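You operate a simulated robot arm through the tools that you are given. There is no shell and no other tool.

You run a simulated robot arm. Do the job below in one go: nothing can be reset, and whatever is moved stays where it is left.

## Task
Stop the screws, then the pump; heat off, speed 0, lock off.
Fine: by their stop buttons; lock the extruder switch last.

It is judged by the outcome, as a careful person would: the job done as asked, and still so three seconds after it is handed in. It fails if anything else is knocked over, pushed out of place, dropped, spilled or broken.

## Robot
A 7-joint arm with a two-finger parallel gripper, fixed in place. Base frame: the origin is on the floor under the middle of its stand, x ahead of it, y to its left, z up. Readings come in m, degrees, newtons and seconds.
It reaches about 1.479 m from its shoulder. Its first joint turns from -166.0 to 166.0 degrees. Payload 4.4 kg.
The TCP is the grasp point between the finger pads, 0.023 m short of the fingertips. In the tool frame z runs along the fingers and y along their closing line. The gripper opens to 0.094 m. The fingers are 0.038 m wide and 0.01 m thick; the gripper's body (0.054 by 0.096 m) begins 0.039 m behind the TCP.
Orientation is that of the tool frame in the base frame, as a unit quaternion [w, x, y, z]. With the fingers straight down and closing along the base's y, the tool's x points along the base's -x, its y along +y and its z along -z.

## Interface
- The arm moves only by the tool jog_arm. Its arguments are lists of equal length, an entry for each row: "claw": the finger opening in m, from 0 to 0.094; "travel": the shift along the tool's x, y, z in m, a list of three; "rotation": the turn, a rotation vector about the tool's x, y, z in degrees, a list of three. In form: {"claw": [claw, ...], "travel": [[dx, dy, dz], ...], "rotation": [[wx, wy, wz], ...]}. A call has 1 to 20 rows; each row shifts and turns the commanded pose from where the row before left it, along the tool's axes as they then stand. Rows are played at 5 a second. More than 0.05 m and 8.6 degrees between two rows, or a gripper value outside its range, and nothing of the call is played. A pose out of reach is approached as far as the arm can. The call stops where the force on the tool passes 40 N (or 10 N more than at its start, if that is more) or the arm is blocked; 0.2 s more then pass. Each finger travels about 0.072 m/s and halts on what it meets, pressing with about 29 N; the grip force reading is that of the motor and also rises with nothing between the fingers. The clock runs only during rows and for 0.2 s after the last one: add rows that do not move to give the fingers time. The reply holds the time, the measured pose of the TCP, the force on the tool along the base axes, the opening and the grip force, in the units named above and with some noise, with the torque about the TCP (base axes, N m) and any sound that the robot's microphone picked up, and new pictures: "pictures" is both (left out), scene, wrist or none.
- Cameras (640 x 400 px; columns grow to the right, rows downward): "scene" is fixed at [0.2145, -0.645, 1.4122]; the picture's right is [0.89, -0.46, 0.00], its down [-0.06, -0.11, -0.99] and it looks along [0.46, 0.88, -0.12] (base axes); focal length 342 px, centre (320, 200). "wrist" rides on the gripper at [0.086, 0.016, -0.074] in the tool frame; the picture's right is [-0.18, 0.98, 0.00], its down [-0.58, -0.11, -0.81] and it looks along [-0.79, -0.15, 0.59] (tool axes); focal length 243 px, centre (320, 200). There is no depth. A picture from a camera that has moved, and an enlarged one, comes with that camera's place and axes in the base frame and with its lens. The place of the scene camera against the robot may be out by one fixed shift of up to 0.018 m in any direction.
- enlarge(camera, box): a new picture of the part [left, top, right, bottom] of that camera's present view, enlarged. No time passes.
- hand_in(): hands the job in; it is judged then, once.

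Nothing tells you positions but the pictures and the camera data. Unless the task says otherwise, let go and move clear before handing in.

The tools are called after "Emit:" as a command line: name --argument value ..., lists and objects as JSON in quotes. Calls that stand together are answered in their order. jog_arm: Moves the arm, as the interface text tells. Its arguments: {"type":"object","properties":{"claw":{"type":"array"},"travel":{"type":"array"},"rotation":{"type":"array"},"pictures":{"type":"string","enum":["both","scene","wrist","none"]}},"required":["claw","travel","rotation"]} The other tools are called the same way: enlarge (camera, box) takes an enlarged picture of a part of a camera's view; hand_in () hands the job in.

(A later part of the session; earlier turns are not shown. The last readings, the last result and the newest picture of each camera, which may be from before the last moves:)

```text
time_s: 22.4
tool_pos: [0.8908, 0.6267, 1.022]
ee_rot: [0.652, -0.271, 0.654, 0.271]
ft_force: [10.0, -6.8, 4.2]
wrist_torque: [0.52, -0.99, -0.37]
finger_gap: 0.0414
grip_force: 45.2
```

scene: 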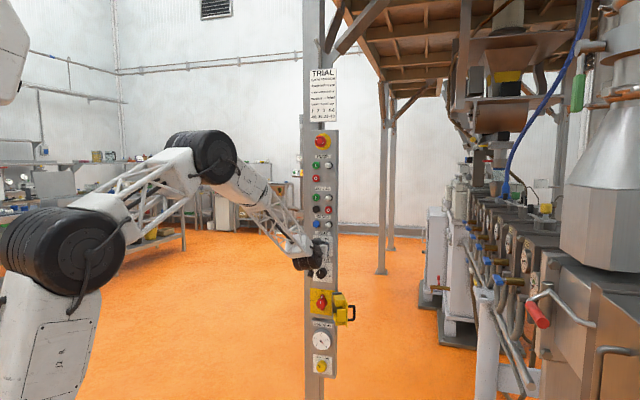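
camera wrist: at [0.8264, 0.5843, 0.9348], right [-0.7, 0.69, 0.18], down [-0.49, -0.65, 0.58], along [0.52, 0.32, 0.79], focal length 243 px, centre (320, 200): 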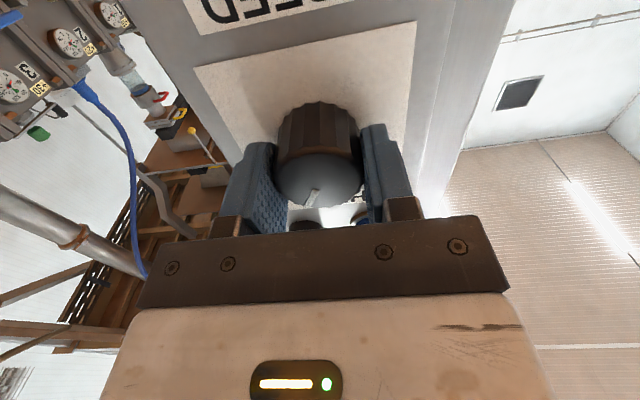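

The grip is now nearly balanced. I'll start turning counterclockwise (negative about tool z) towards OFF in small steps.

Emit:
jog_arm --claw '[0.02, 0.02, 0.02]' --travel '[[0, 0, 0], [0, 0, 0], [0, 0, 0]]' --rotation '[[0, 0, -5], [0, 0, -5], [0, 0, 0]]'

Emit:
enlarge --camera "wrist" --box '[180, 40, 460, 215]'

```text
time_s: 23.2
tool_pos: [0.8913, 0.6267, 1.0213]
ee_rot: [0.673, -0.327, 0.628, 0.212]
ft_force: [-15.7, -19.2, 10.1]
wrist_torque: [0.03, -0.05, -0.64]
finger_gap: 0.0415
grip_force: 44.8
camera wrist: at [0.8368, 0.574, 0.9331], right [-0.71, 0.71, 0.01], down [-0.56, -0.57, 0.59], along [0.42, 0.42, 0.8], focal length 243 px, centre (320, 200)
```

scene: 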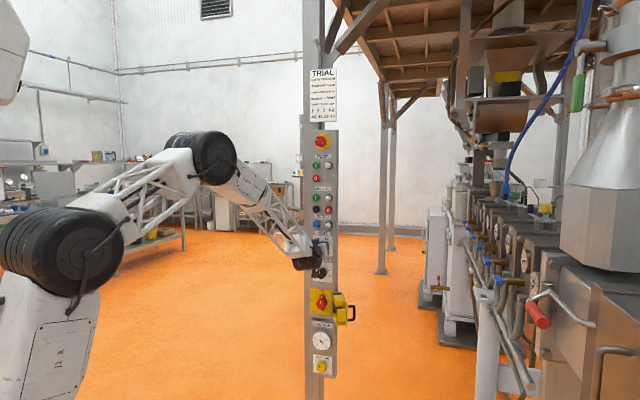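
wrist: 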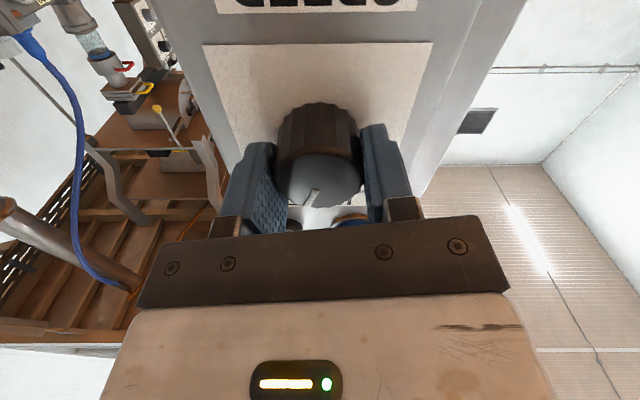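

```text
2.29 times, centred on (320, 128) of wrist
camera zoom: at [0.8368, 0.574, 0.9331], right [-0.71, 0.71, 0.01], down [-0.56, -0.57, 0.59], along [0.42, 0.42, 0.8], focal length 555 px, centre (320, 366)
```

zoom: 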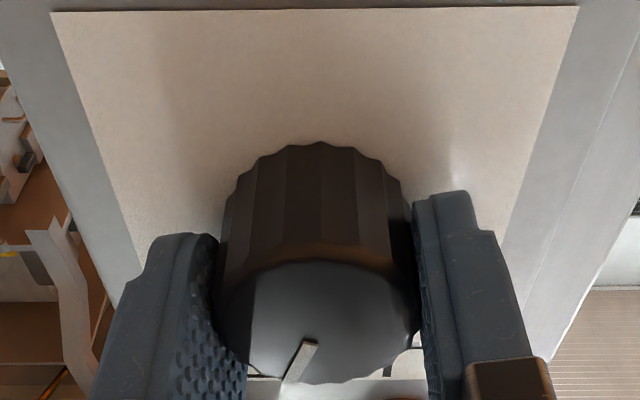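

The knob turns together with the fingers. I'll continue counterclockwise, relieving the slight inward push.

Emit:
jog_arm --claw '[0.02, 0.02, 0.02, 0.02]' --travel '[[0, 0, -0.0003], [0, 0, 0], [0, 0, 0], [0, 0, 0]]' --rotation '[[0, 0, -6], [0, 0, -7], [0, 0, -7], [0, 0, 0]]' --pictures "none"

```text
time_s: 24.2
tool_pos: [0.8914, 0.6288, 1.0214]
ee_rot: [0.7, -0.433, 0.56, 0.094]
ft_force: [-2.3, 22.9, 1.0]
wrist_torque: [0.0, 0.04, -0.58]
finger_gap: 0.0414
grip_force: 44.4
```

Emit:
jog_arm --claw '[0.02, 0.02, 0.02, 0.02]' --travel '[[0, 0, 0], [0, 0, 0], [0, 0, 0], [0, 0, 0]]' --rotation '[[0, 0, -6], [0, 0, -7], [0, 0, -7], [0, 0, 0]]'

Emit:
enlarge --camera "wrist" --box '[180, 40, 460, 215]'

Emit:
enlarge --camera "scene" --box '[280, 200, 360, 300]'

```text
time_s: 25.1
tool_pos: [0.8902, 0.6286, 1.0205]
ee_rot: [0.705, -0.524, 0.478, -0.028]
ft_force: [-2.6, 11.5, -4.3]
wrist_torque: [0.23, -0.21, -0.69]
finger_gap: 0.0411
grip_force: 45.0
stopped in row 4: the force on the tool passed its limit at 41 N (the readings are from after the stop); the commanded pose is now the measured one
camera wrist: at [0.8759, 0.5351, 0.9519], right [-0.55, 0.54, -0.63], down [-0.83, -0.31, 0.46], along [0.06, 0.78, 0.62], focal length 243 px, centre (320, 200)
```

scene: 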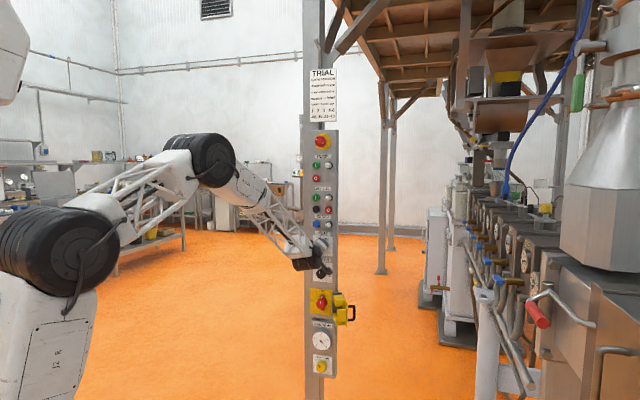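
wrist: 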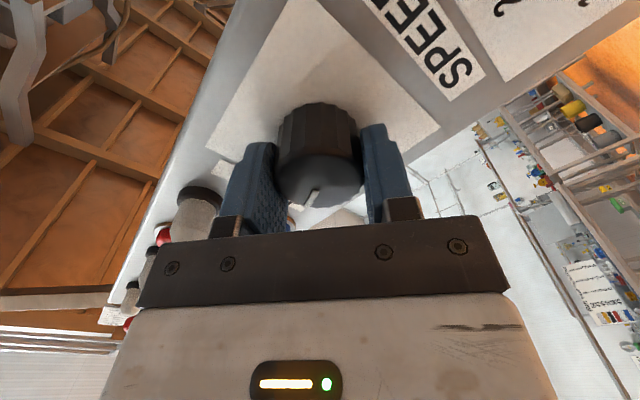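

```text
2.29 times, centred on (320, 128) of wrist
camera zoom: at [0.8759, 0.5351, 0.9519], right [-0.55, 0.54, -0.63], down [-0.83, -0.31, 0.46], along [0.06, 0.78, 0.62], focal length 555 px, centre (320, 366)
```

zoom: 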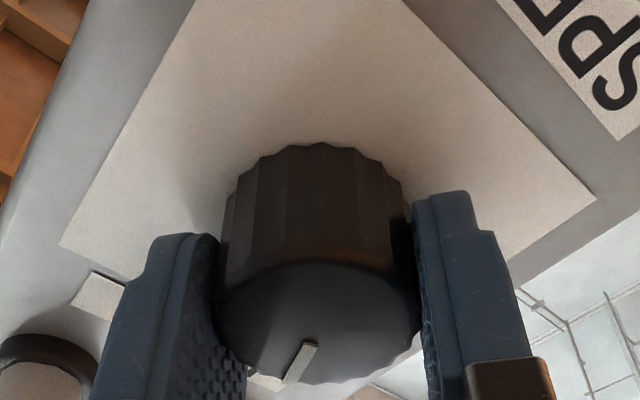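

```text
4.00 times, centred on (320, 250) of scene
camera zoom: at [0.2145, -0.645, 1.4122], right [0.89, -0.46, 0.0], down [-0.06, -0.11, -0.99], along [0.46, 0.88, -0.12], focal length 1369 px, centre (320, 0)
```

zoom: 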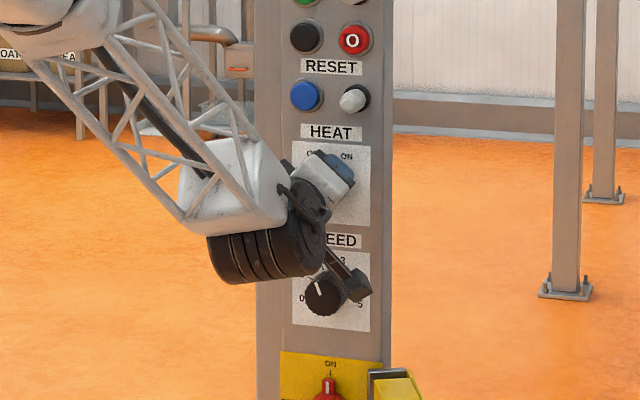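

The knob has turned about 50°, with roughly 10° still to go to OFF. Commanded pose has been re-zeroed and force is low, so I'll continue.

Emit:
jog_arm --claw '[0.02, 0.02, 0.02, 0.02]' --travel '[[0, 0, 0], [0, 0, 0], [0, 0, 0], [0, 0, 0]]' --rotation '[[0, 0, -4], [0, 0, -4], [0, 0, -3], [0, 0, 0]]'

Emit:
enlarge --camera "wrist" --box '[180, 40, 460, 215]'

```text
time_s: 26.1
tool_pos: [0.89, 0.6288, 1.0208]
ee_rot: [0.699, -0.567, 0.426, -0.097]
ft_force: [-6.0, 18.0, -2.7]
wrist_torque: [0.5, -0.5, -0.2]
finger_gap: 0.0413
grip_force: 45.0
camera wrist: at [0.8842, 0.5269, 0.9634], right [-0.46, 0.45, -0.77], down [-0.89, -0.25, 0.38], along [-0.02, 0.86, 0.51], focal length 243 px, centre (320, 200)
```

scene: 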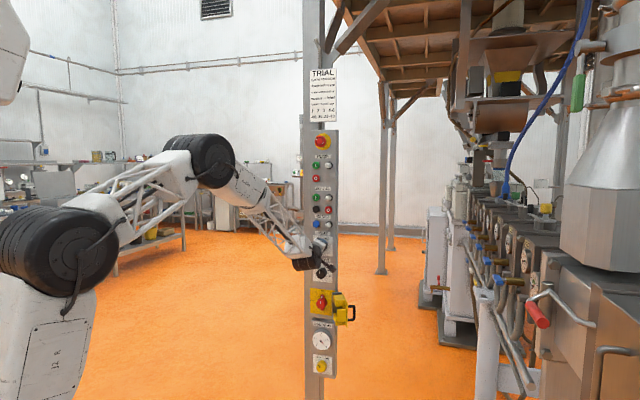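
wrist: 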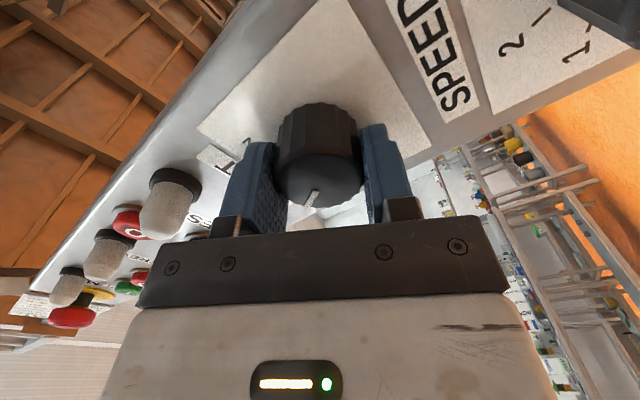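

```text
2.29 times, centred on (320, 128) of wrist
camera zoom: at [0.8842, 0.5269, 0.9634], right [-0.46, 0.45, -0.77], down [-0.89, -0.25, 0.38], along [-0.02, 0.86, 0.51], focal length 555 px, centre (320, 366)
```

zoom: 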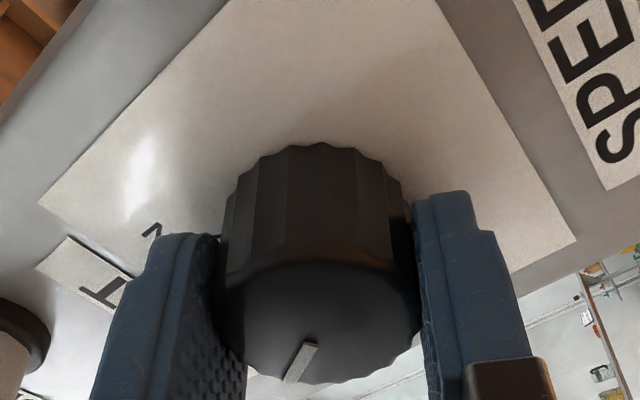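

The tool has turned 61° since gripping. I'll release, back off and turn the wrist back to check the pointer.

Emit:
jog_arm --claw '[0.05, 0.08, 0.08, 0.08, 0.08, 0.08]' --travel '[[0, 0, 0], [0, 0, 0], [0, 0, 0], [0, 0, -0.03], [0, 0, -0.04], [0, 0, -0.03]]' --rotation '[[0, 0, 0], [0, 0, 0], [0, 0, 0], [0, 0, 0], [0, 0, 0], [0, 0, 0]]'

Emit:
enlarge --camera "scene" --box '[280, 200, 360, 300]'

Emit:
enlarge --camera "wrist" --box '[240, 0, 440, 140]'

```text
time_s: 27.5
tool_pos: [0.8196, 0.5562, 1.0201]
ee_rot: [0.699, -0.567, 0.426, -0.096]
ft_force: [-0.3, -0.2, -0.9]
wrist_torque: [-0.01, -0.02, -0.04]
finger_gap: 0.0799
grip_force: 0.0
camera wrist: at [0.8139, 0.455, 0.9636], right [-0.46, 0.45, -0.77], down [-0.89, -0.25, 0.38], along [-0.02, 0.86, 0.51], focal length 243 px, centre (320, 200)
```

scene: 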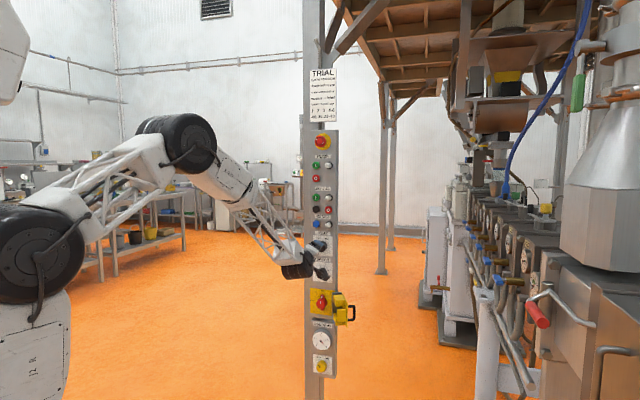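
wrist: 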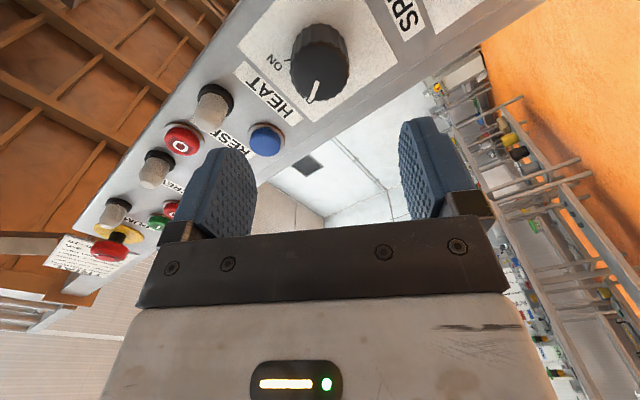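

```text
4.00 times, centred on (320, 250) of scene
camera zoom: at [0.2145, -0.645, 1.4122], right [0.89, -0.46, 0.0], down [-0.06, -0.11, -0.99], along [0.46, 0.88, -0.12], focal length 1369 px, centre (320, 0)
```

zoom: 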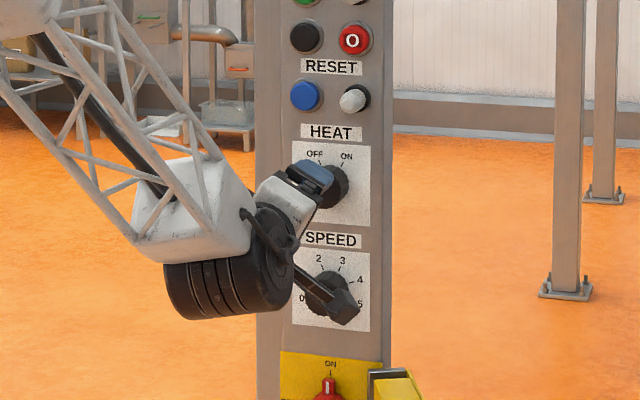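

```text
2.86 times, centred on (340, 70) of wrist
camera zoom: at [0.8139, 0.455, 0.9636], right [-0.46, 0.45, -0.77], down [-0.89, -0.25, 0.38], along [-0.02, 0.86, 0.51], focal length 693 px, centre (263, 571)
```

zoom: 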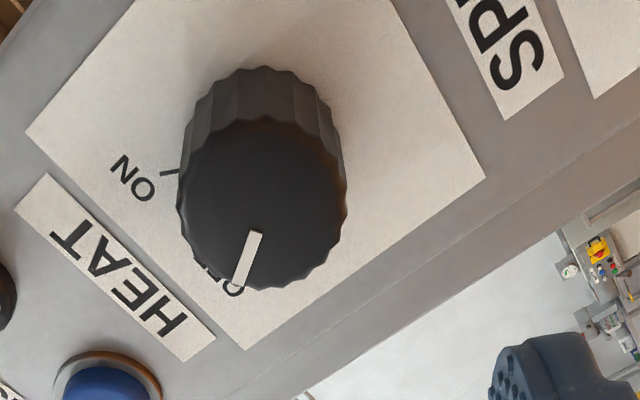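

The HEAT pointer now lies on the OFF mark; I'll confirm once the view is clear. Next I'll turn the wrist back to +30° and go down in front of the SPEED knob.

Emit:
jog_arm --claw '[0.08, 0.08, 0.08, 0.08, 0.08, 0.08, 0.08, 0.08, 0.08, 0.08, 0.08, 0.08, 0.08, 0.08, 0.08]' --travel '[[0, 0, 0], [0, 0, 0], [0, 0, 0], [0, 0, 0], [0, 0, 0], [0, 0, 0], [0, 0, 0], [0, 0, 0], [0, 0, 0], [0, 0, 0], [0, 0, 0], [0.0315, -0.0182, 0], [0.0315, -0.0182, 0], [0.0315, -0.0182, 0], [0, 0, 0]]' --rotation '[[0, 0, 8.27], [0, 0, 8.27], [0, 0, 8.27], [0, 0, 8.27], [0, 0, 8.27], [0, 0, 8.27], [0, 0, 8.27], [0, 0, 8.27], [0, 0, 8.27], [0, 0, 8.27], [0, 0, 8.27], [0, 0, 0], [0, 0, 0], [0, 0, 0], [0, 0, 0]]'

Emit:
enlarge --camera "scene" --box '[280, 200, 370, 320]'

Emit:
enlarge --camera "wrist" --box '[240, 0, 440, 140]'

```text
time_s: 30.7
tool_pos: [0.8197, 0.5557, 0.9109]
ee_rot: [0.559, -0.094, 0.702, 0.432]
ft_force: [0.8, 0.8, -0.5]
wrist_torque: [-0.01, -0.01, 0.0]
finger_gap: 0.0797
grip_force: 0.1
camera wrist: at [0.7246, 0.5426, 0.8437], right [-0.54, 0.54, 0.65], down [-0.29, -0.84, 0.45], along [0.79, 0.05, 0.61], focal length 243 px, centre (320, 200)
```

scene: 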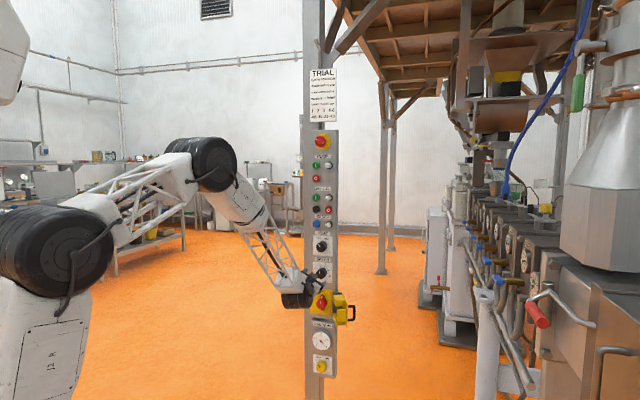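
wrist: 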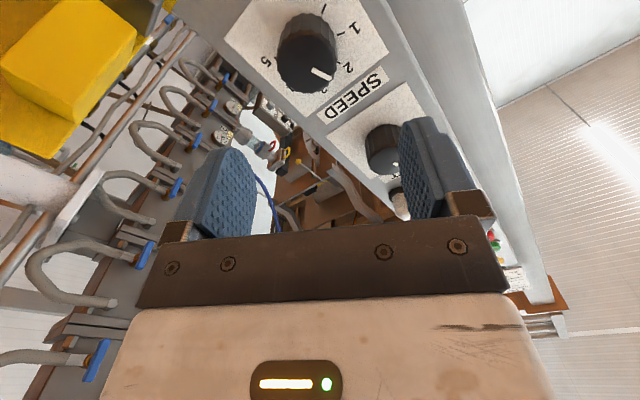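

```text
3.33 times, centred on (325, 260) of scene
camera zoom: at [0.2145, -0.645, 1.4122], right [0.89, -0.46, 0.0], down [-0.06, -0.11, -0.99], along [0.46, 0.88, -0.12], focal length 1140 px, centre (303, 0)
```

zoom: 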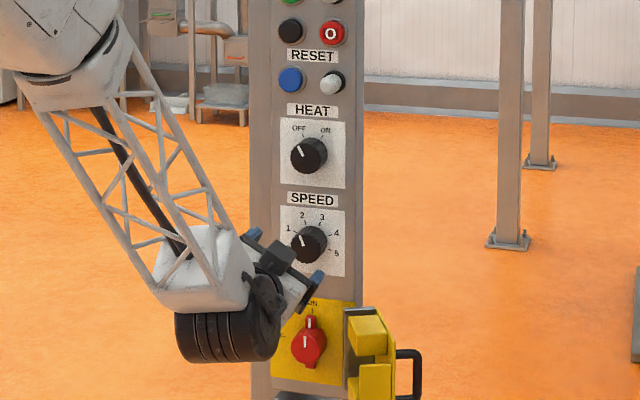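

```text
2.86 times, centred on (340, 70) of wrist
camera zoom: at [0.7246, 0.5426, 0.8437], right [-0.54, 0.54, 0.65], down [-0.29, -0.84, 0.45], along [0.79, 0.05, 0.61], focal length 693 px, centre (263, 571)
```

zoom: 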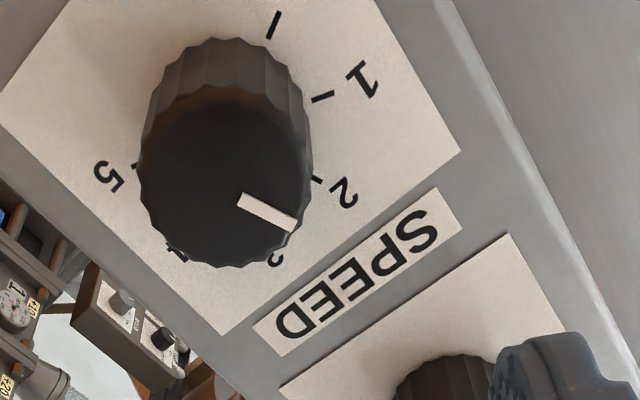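

HEAT points at OFF. SPEED points at 2 and needs about 90° counterclockwise to reach 0; its axis is about 11 mm below the TCP. Before swinging the wrist there, I'll look closely at the yellow cover for clearance.

Emit:
enlarge --camera "wrist" --box '[0, 0, 200, 160]'

Emit:
enlarge --camera "scene" --box '[300, 270, 370, 340]'

```text
2.50 times, centred on (100, 80) of wrist
camera zoom: at [0.7246, 0.5426, 0.8437], right [-0.54, 0.54, 0.65], down [-0.29, -0.84, 0.45], along [0.79, 0.05, 0.61], focal length 606 px, centre (870, 500)
```

zoom: 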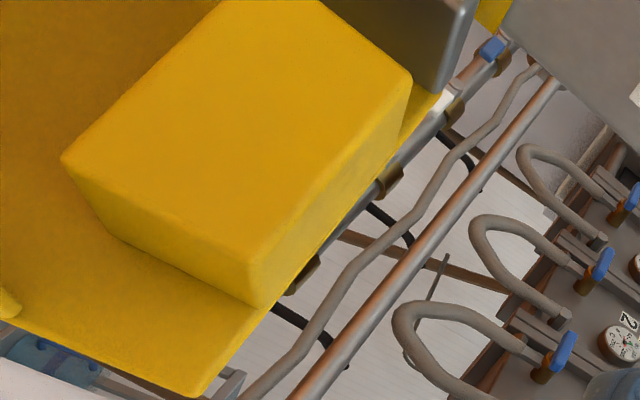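

```text
5.71 times, centred on (335, 305) of scene
camera zoom: at [0.2145, -0.645, 1.4122], right [0.89, -0.46, 0.0], down [-0.06, -0.11, -0.99], along [0.46, 0.88, -0.12], focal length 1955 px, centre (234, -400)
```

zoom: 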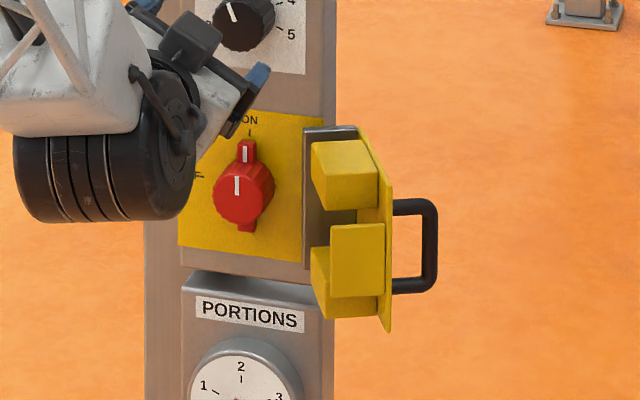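

The cover stands open about 120° from closed, with its top edge near z 0.83, close to where the camera would swing. To keep the camera on the free left side, I'll pre-turn the wrist to about +95° before gripping SPEED and end near +5°.

Emit:
jog_arm --claw '[0.08, 0.08, 0.08, 0.08, 0.08, 0.08, 0.08, 0.08, 0.08]' --travel '[[0.0096, -0.0052, 0], [0, 0, 0], [0, 0, 0], [0, 0, 0], [0, 0, 0], [0, 0, 0], [0, 0, 0], [0, 0, 0], [0, 0, 0]]' --rotation '[[0, 0, 0], [0, 0, 8.125], [0, 0, 8.125], [0, 0, 8.125], [0, 0, 8.125], [0, 0, 8.125], [0, 0, 8.125], [0, 0, 8.125], [0, 0, 8.125]]'

Emit:
enlarge --camera "wrist" --box '[200, 0, 440, 150]'

Emit:
enlarge --camera "scene" --box '[270, 220, 370, 340]'

```text
time_s: 32.7
tool_pos: [0.8193, 0.5564, 0.9007]
ee_rot: [0.24, 0.299, 0.642, 0.664]
ft_force: [0.4, -0.2, -0.4]
wrist_torque: [0.02, -0.02, 0.02]
finger_gap: 0.0802
grip_force: 0.1
camera wrist: at [0.7053, 0.5628, 0.9246], right [0.19, -0.19, 0.96], down [-0.16, -0.97, -0.16], along [0.97, -0.13, -0.22], focal length 243 px, centre (320, 200)
```

scene: 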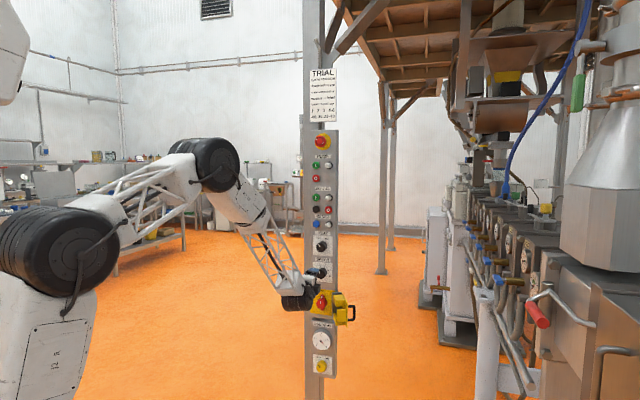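
wrist: 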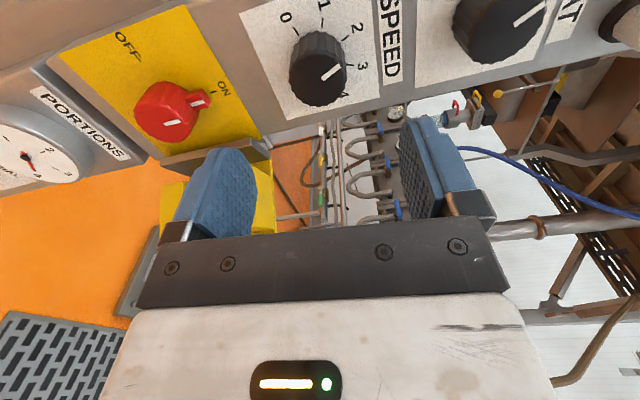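

```text
2.67 times, centred on (320, 75) of wrist
camera zoom: at [0.7053, 0.5628, 0.9246], right [0.19, -0.19, 0.96], down [-0.16, -0.97, -0.16], along [0.97, -0.13, -0.22], focal length 647 px, centre (320, 533)
```

zoom: 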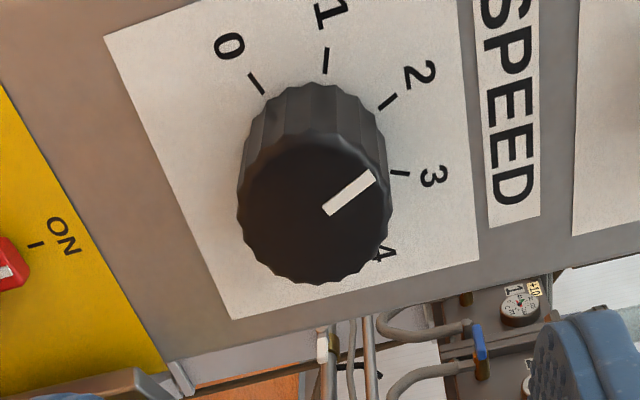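

```text
3.33 times, centred on (320, 280) of scene
camera zoom: at [0.2145, -0.645, 1.4122], right [0.89, -0.46, 0.0], down [-0.06, -0.11, -0.99], along [0.46, 0.88, -0.12], focal length 1140 px, centre (320, -67)
```

zoom: 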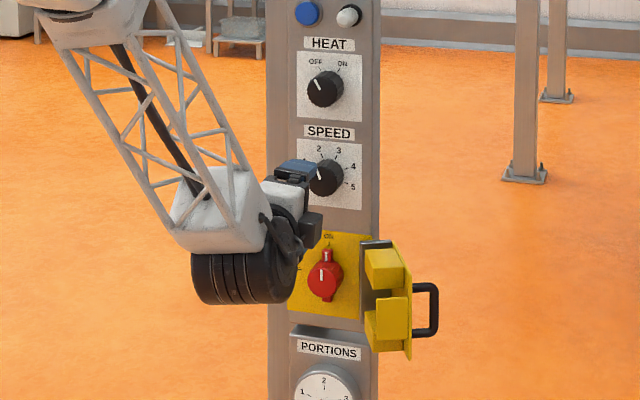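

The wrist reached +95° and the SPEED knob is on the axis. I'll advance to straddle it.

Emit:
jog_arm --claw '[0.08, 0.08, 0.08, 0.08, 0.08]' --travel '[[-0.001, 0, 0.035], [0, 0, 0.035], [0, 0, 0.02], [0, 0, 0.009], [0, 0, 0]]' --rotation '[[0, 0, 0], [0, 0, 0], [0, 0, 0], [0, 0, 0], [0, 0, 0]]'

Emit:
enlarge --camera "wrist" --box '[180, 40, 460, 215]'

```text
time_s: 33.9
tool_pos: [0.8897, 0.6262, 0.9011]
ee_rot: [0.24, 0.298, 0.643, 0.663]
ft_force: [0.2, -0.3, -0.4]
wrist_torque: [0.01, 0.01, 0.02]
finger_gap: 0.0802
grip_force: 0.1
camera wrist: at [0.7746, 0.6321, 0.9257], right [0.19, -0.19, 0.96], down [-0.16, -0.97, -0.16], along [0.97, -0.13, -0.22], focal length 243 px, centre (320, 200)
```

scene: 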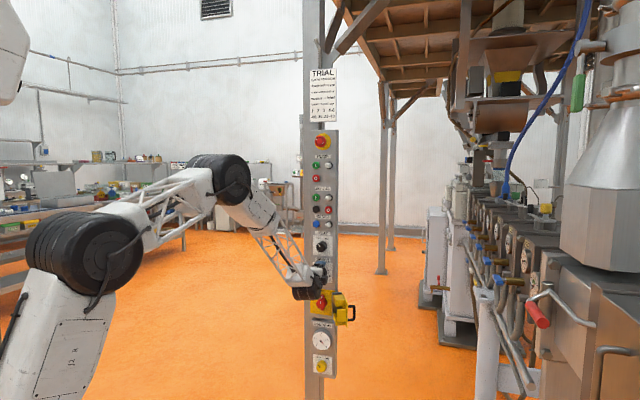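
wrist: 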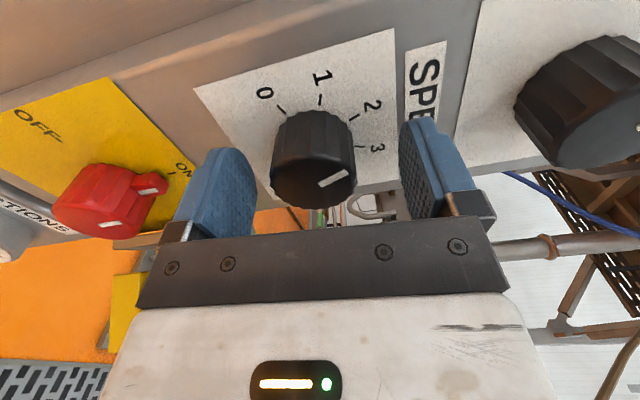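

```text
2.29 times, centred on (320, 128) of wrist
camera zoom: at [0.7746, 0.6321, 0.9257], right [0.19, -0.19, 0.96], down [-0.16, -0.97, -0.16], along [0.97, -0.13, -0.22], focal length 555 px, centre (320, 366)
```

zoom: 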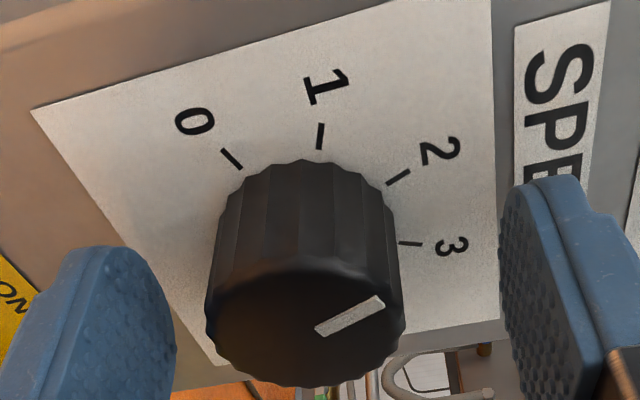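

The fingers straddle the SPEED knob. I'll shift 1.5 mm to centre and close.

Emit:
jog_arm --claw '[0.08, 0.05, 0.02, 0.02, 0.02]' --travel '[[-0.0015, -0.0003, 0], [0, 0, 0], [0, 0, 0], [0, 0, 0], [0, 0, 0]]' --rotation '[[0, 0, 0], [0, 0, 0], [0, 0, 0], [0, 0, 0], [0, 0, 0]]' --pictures "wrist"

```text
time_s: 35.1
tool_pos: [0.89, 0.6234, 0.8981]
ee_rot: [0.24, 0.299, 0.643, 0.663]
ft_force: [3.4, 4.7, -26.7]
wrist_torque: [0.38, -0.42, -0.07]
finger_gap: 0.0417
grip_force: 44.5
camera wrist: at [0.776, 0.6308, 0.9221], right [0.2, -0.19, 0.96], down [-0.16, -0.97, -0.15], along [0.97, -0.13, -0.22], focal length 243 px, centre (320, 200)
```

wrist: 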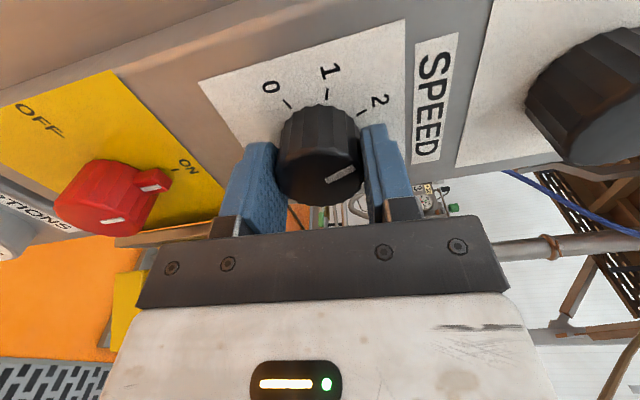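

The knob is about 2.7 mm lower than the commanded axis. I'll shift down to relieve the grip.

Emit:
jog_arm --claw '[0.02, 0.02]' --travel '[[0, -0.0024, 0], [0, 0, 0]]' --rotation '[[0, 0, 0], [0, 0, 0]]' --pictures "none"

```text
time_s: 35.7
tool_pos: [0.8905, 0.6245, 0.8996]
ee_rot: [0.24, 0.298, 0.643, 0.664]
ft_force: [-28.2, -18.8, -9.6]
wrist_torque: [0.3, -0.29, 0.07]
finger_gap: 0.0418
grip_force: 45.5
```

Emit:
jog_arm --claw '[0.02, 0.02]' --travel '[[0, -0.0005, -0.0004], [0, 0, 0]]' --rotation '[[0, 0, 0], [0, 0, 0]]' --pictures "none"

```text
time_s: 36.3
tool_pos: [0.8905, 0.6232, 0.898]
ee_rot: [0.241, 0.298, 0.643, 0.664]
ft_force: [-25.6, -11.1, -7.4]
wrist_torque: [0.28, -0.28, -0.18]
finger_gap: 0.0414
grip_force: 44.5
```

Emit:
jog_arm --claw '[0.02, 0.02, 0.02, 0.02]' --travel '[[0.0005, -0.0003, -0.001], [0, 0, 0], [0, 0, 0], [0, 0, 0]]' --rotation '[[0, 0, 0], [0, 0, -4], [0, 0, -4], [0, 0, 0]]' --pictures "none"

```text
time_s: 37.3
tool_pos: [0.8896, 0.6247, 0.8977]
ee_rot: [0.286, 0.252, 0.661, 0.646]
ft_force: [19.2, 16.8, -4.7]
wrist_torque: [0.45, -0.39, -0.5]
finger_gap: 0.0412
grip_force: 45.0
```

Emit:
jog_arm --claw '[0.02, 0.02, 0.02, 0.02]' --travel '[[0, 0, 0.0004], [0, 0, 0], [0, 0, 0], [0, 0, 0]]' --rotation '[[0, 0, -6], [0, 0, -6], [0, 0, -6], [0, 0, 0]]' --pictures "wrist"

```text
time_s: 38.3
tool_pos: [0.8908, 0.6259, 0.8974]
ee_rot: [0.385, 0.146, 0.693, 0.592]
ft_force: [11.7, -1.1, 15.1]
wrist_torque: [0.53, -0.5, -0.26]
finger_gap: 0.0415
grip_force: 45.4
camera wrist: at [0.775, 0.6322, 0.882], right [-0.13, 0.13, 0.98], down [-0.16, -0.98, 0.11], along [0.98, -0.14, 0.15], focal length 243 px, centre (320, 200)
```

wrist: 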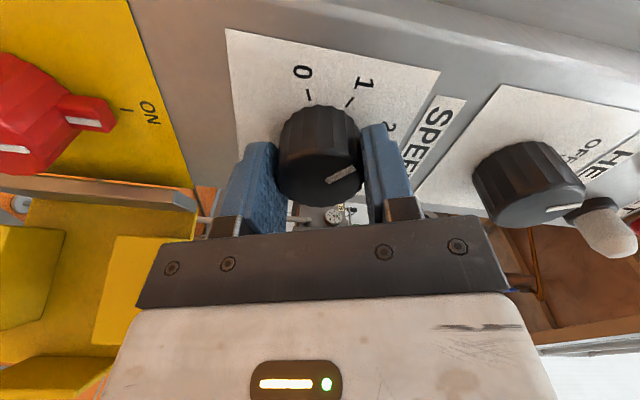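

Emit:
jog_arm --claw '[0.02, 0.02, 0.02, 0.02, 0.02]' --travel '[[0, 0, 0], [0, 0, 0], [0, 0, 0], [0, 0, 0], [0, 0, 0]]' --rotation '[[0, 0, -6], [0, 0, -6], [0, 0, -6], [0, 0, -6], [0, 0, 0]]' --pictures "wrist"

```text
time_s: 39.5
tool_pos: [0.8886, 0.6254, 0.8963]
ee_rot: [0.498, -0.003, 0.708, 0.5]
ft_force: [-2.5, 14.0, 18.4]
wrist_torque: [-0.76, 0.69, 0.78]
finger_gap: 0.0412
grip_force: 44.9
camera wrist: at [0.7834, 0.6232, 0.8467], right [-0.4, 0.4, 0.82], down [-0.22, -0.92, 0.34], along [0.89, -0.05, 0.45], focal length 243 px, centre (320, 200)
```

wrist: 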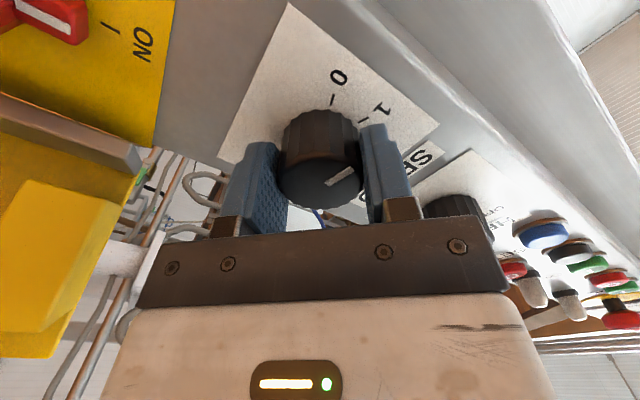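

Emit:
jog_arm --claw '[0.02, 0.02, 0.02, 0.02, 0.02]' --travel '[[0, 0, 0], [0, 0, 0], [0, 0, 0], [0, 0, 0], [0, 0, 0]]' --rotation '[[0, 0, -6], [0, 0, -6], [0, 0, -6], [0, 0, -6], [0, 0, 0]]' --pictures "wrist"

```text
time_s: 40.8
tool_pos: [0.8897, 0.6243, 0.8954]
ee_rot: [0.591, -0.149, 0.693, 0.385]
ft_force: [-1.0, 8.7, -1.8]
wrist_torque: [0.13, -0.15, -0.61]
finger_gap: 0.0412
grip_force: 44.6
stopped in row 5: the force on the tool passed its limit at 40 N (the readings are from after the stop); the commanded pose is now the measured one
camera wrist: at [0.8024, 0.6037, 0.821], right [-0.6, 0.6, 0.52], down [-0.35, -0.79, 0.51], along [0.72, 0.13, 0.68], focal length 243 px, centre (320, 200)
```

wrist: 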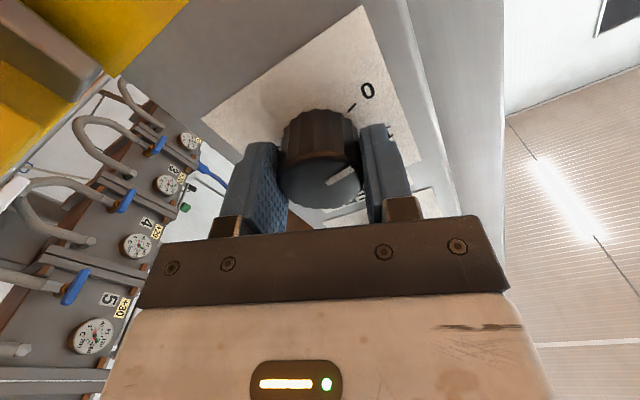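

The knob has turned 74°, with about 16° left. I'll continue gently.

Emit:
jog_arm --claw '[0.02, 0.02, 0.02, 0.02]' --travel '[[0, 0, 0], [0, 0, 0], [0, 0, 0], [0, 0, 0]]' --rotation '[[0, 0, -6], [0, 0, -5], [0, 0, -4], [0, 0, 0]]' --pictures "wrist"

Emit:
enlarge --camera "wrist" --box '[180, 40, 460, 215]'

```text
time_s: 41.8
tool_pos: [0.8904, 0.624, 0.8972]
ee_rot: [0.637, -0.238, 0.667, 0.304]
ft_force: [-0.4, -0.6, 1.7]
wrist_torque: [0.34, 0.68, -0.31]
finger_gap: 0.0417
grip_force: 44.5
camera wrist: at [0.8177, 0.5882, 0.8124], right [-0.68, 0.68, 0.28], down [-0.45, -0.69, 0.57], along [0.58, 0.26, 0.77], focal length 243 px, centre (320, 200)
```

wrist: 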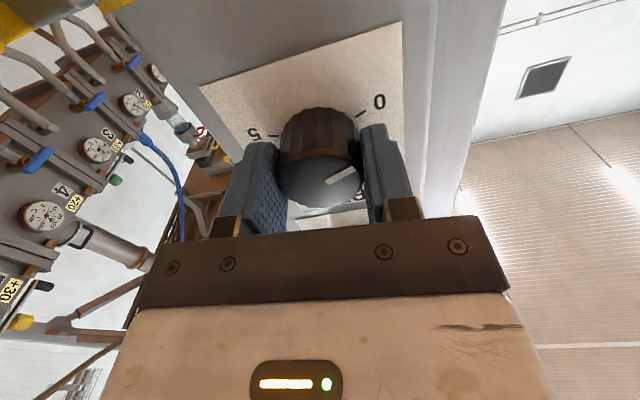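

```text
2.29 times, centred on (320, 128) of wrist
camera zoom: at [0.8177, 0.5882, 0.8124], right [-0.68, 0.68, 0.28], down [-0.45, -0.69, 0.57], along [0.58, 0.26, 0.77], focal length 555 px, centre (320, 366)
```

zoom: 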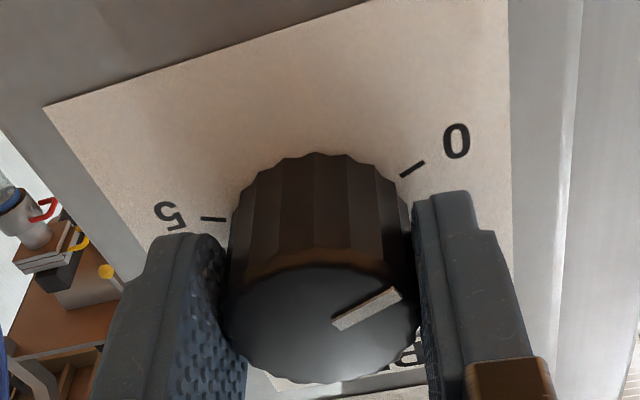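

The pointer is now within a degree or so of the 0 mark. I'll release and back straight off.

Emit:
jog_arm --claw '[0.05, 0.08, 0.08, 0.08, 0.08, 0.08, 0.08]' --travel '[[0, 0, 0], [0, 0, 0], [0, 0, 0], [0, 0, -0.03], [0, 0, -0.04], [0, 0, -0.03], [0, 0, 0]]' --rotation '[[0, 0, 0], [0, 0, 0], [0, 0, 0], [0, 0, 0], [0, 0, 0], [0, 0, 0], [0, 0, 0]]'

Emit:
enlarge --camera "wrist" --box '[240, 0, 440, 140]'

Emit:
enlarge --camera "scene" --box '[290, 220, 360, 350]'

```text
time_s: 43.4
tool_pos: [0.8203, 0.5552, 0.8953]
ee_rot: [0.637, -0.237, 0.668, 0.304]
ft_force: [-0.4, -1.1, 0.2]
wrist_torque: [0.02, 0.01, -0.04]
finger_gap: 0.0799
grip_force: 0.0
camera wrist: at [0.748, 0.5185, 0.8122], right [-0.68, 0.68, 0.28], down [-0.45, -0.69, 0.57], along [0.58, 0.26, 0.77], focal length 243 px, centre (320, 200)
```

scene: 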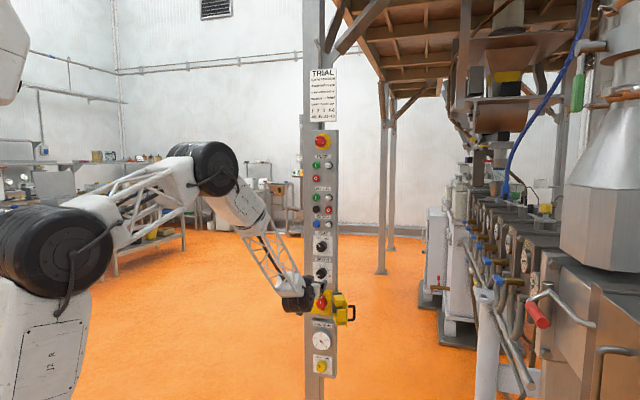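
wrist: 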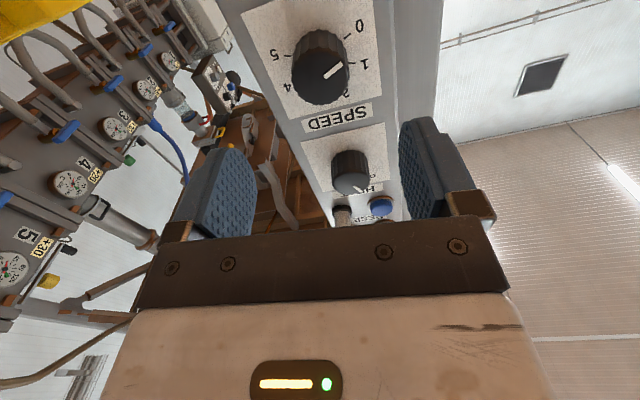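

```text
2.86 times, centred on (340, 70) of wrist
camera zoom: at [0.748, 0.5185, 0.8122], right [-0.68, 0.68, 0.28], down [-0.45, -0.69, 0.57], along [0.58, 0.26, 0.77], focal length 693 px, centre (263, 571)
```

zoom: 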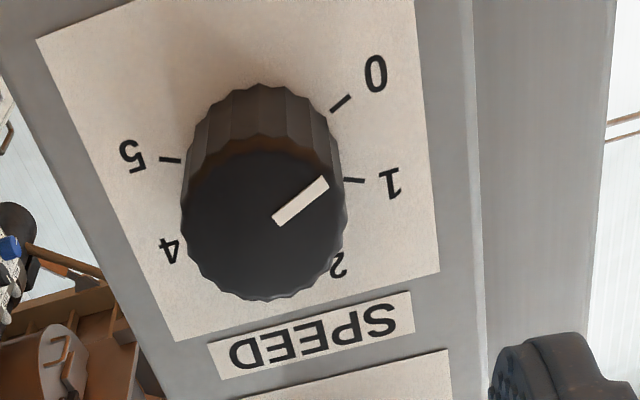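

```text
3.08 times, centred on (325, 285) of scene
camera zoom: at [0.2145, -0.645, 1.4122], right [0.89, -0.46, 0.0], down [-0.06, -0.11, -0.99], along [0.46, 0.88, -0.12], focal length 1053 px, centre (305, -62)
```

zoom: 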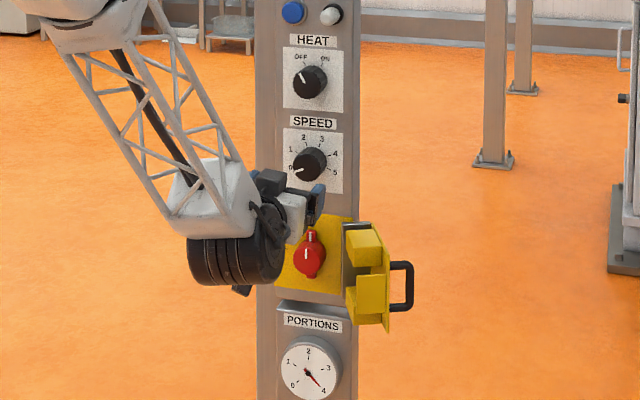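

Emit:
enlarge --camera "scene" --box '[308, 230, 340, 286]'

Emit:
enlarge --camera "scene" --box '[310, 280, 362, 330]'

```text
7.14 times, centred on (324, 258) of scene
camera zoom: at [0.2145, -0.645, 1.4122], right [0.89, -0.46, 0.0], down [-0.06, -0.11, -0.99], along [0.46, 0.88, -0.12], focal length 2444 px, centre (291, -214)
```

zoom: 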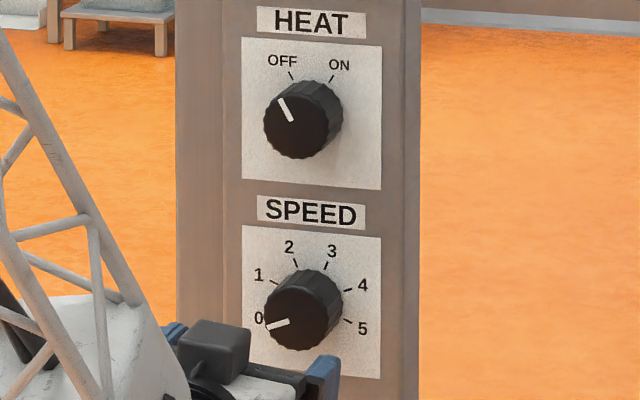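

```text
8.00 times, centred on (336, 305) of scene
camera zoom: at [0.2145, -0.645, 1.4122], right [0.89, -0.46, 0.0], down [-0.06, -0.11, -0.99], along [0.46, 0.88, -0.12], focal length 2737 px, centre (192, -640)
```

zoom: 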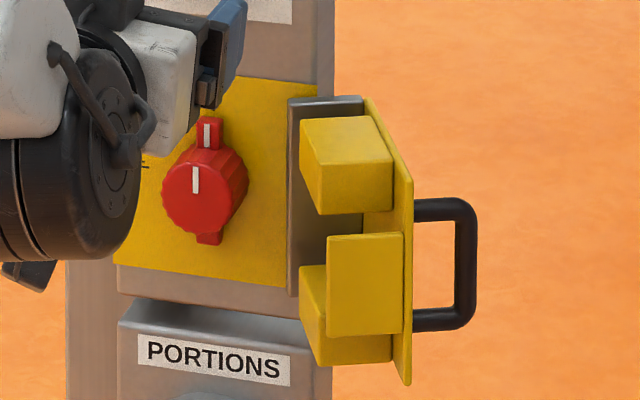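

HEAT reads OFF and SPEED reads 0. Now for the main switch: a round red hub with a vertical bar, with the open cover close on its right. I'll turn the wrist to +90° (camera on the free left side) and go down in front of it to measure both.

Emit:
jog_arm --claw '[0.07, 0.07, 0.07, 0.07, 0.07, 0.07, 0.07, 0.07, 0.07, 0.07, 0.07, 0.07, 0.07, 0.07, 0.07]' --travel '[[0, 0, -0.03], [0, 0, 0], [0, 0, 0], [0, 0, 0], [0, 0, 0], [0, 0, 0], [0, 0, 0], [0, 0, 0], [0, 0, 0], [0, 0, 0], [0, 0, 0], [0, -0.038, 0], [0, -0.038, 0], [0, -0.038, 0], [0, 0, 0]]' --rotation '[[0, 0, 0], [0, 0, 8.41], [0, 0, 8.41], [0, 0, 8.41], [0, 0, 8.41], [0, 0, 8.41], [0, 0, 8.41], [0, 0, 8.41], [0, 0, 8.41], [0, 0, 8.41], [0, 0, 8.41], [0, 0, 0], [0, 0, 0], [0, 0, 0], [0, 0, 0]]'

Emit:
enlarge --camera "wrist" --box '[240, 0, 440, 140]'

Emit:
enlarge --camera "wrist" --box '[200, 60, 460, 220]'

Emit:
enlarge --camera "scene" --box '[290, 270, 370, 340]'

```text
time_s: 46.6
tool_pos: [0.798, 0.5296, 0.7848]
ee_rot: [0.269, 0.27, 0.655, 0.653]
ft_force: [-0.5, 0.7, 0.7]
wrist_torque: [0.01, 0.0, 0.02]
finger_gap: 0.0699
grip_force: 0.1
camera wrist: at [0.683, 0.5383, 0.8009], right [0.13, -0.13, 0.98], down [-0.16, -0.98, -0.11], along [0.98, -0.14, -0.15], focal length 243 px, centre (320, 200)
```

scene: 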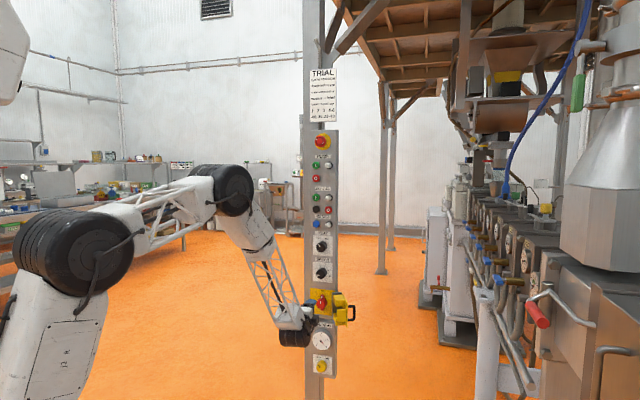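
wrist: 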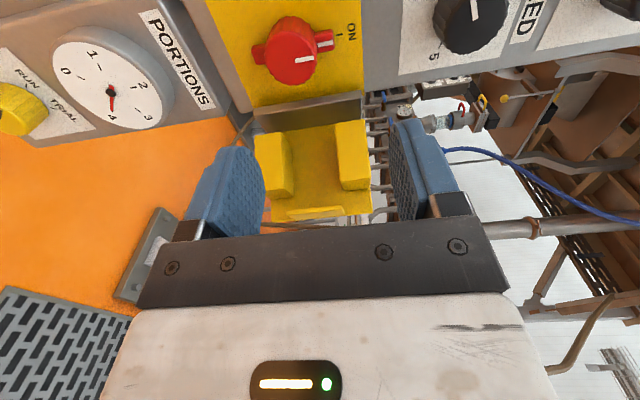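

```text
2.86 times, centred on (340, 70) of wrist
camera zoom: at [0.683, 0.5383, 0.8009], right [0.13, -0.13, 0.98], down [-0.16, -0.98, -0.11], along [0.98, -0.14, -0.15], focal length 693 px, centre (263, 571)
```

zoom: 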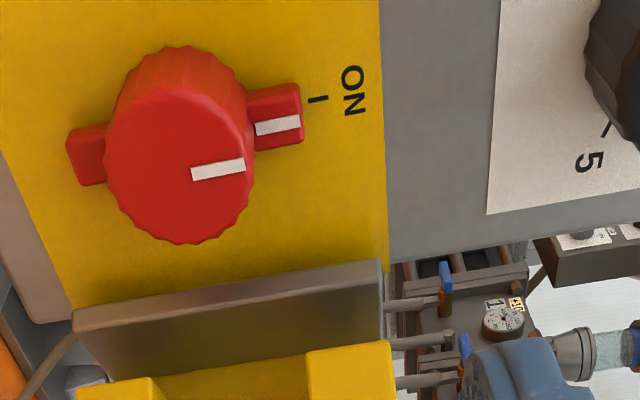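

```text
2.46 times, centred on (330, 140) of wrist
camera zoom: at [0.683, 0.5383, 0.8009], right [0.13, -0.13, 0.98], down [-0.16, -0.98, -0.11], along [0.98, -0.14, -0.15], focal length 597 px, centre (295, 348)
```

zoom: 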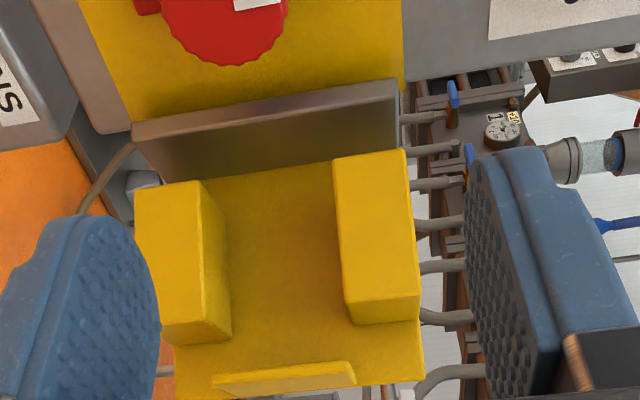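

```text
5.71 times, centred on (330, 305) of scene
camera zoom: at [0.2145, -0.645, 1.4122], right [0.89, -0.46, 0.0], down [-0.06, -0.11, -0.99], along [0.46, 0.88, -0.12], focal length 1955 px, centre (263, -400)
```

zoom: 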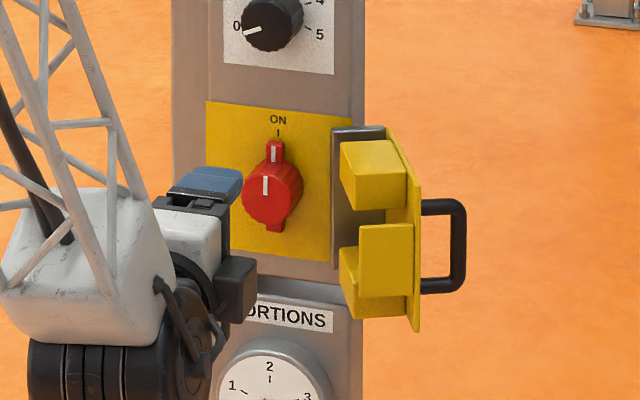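

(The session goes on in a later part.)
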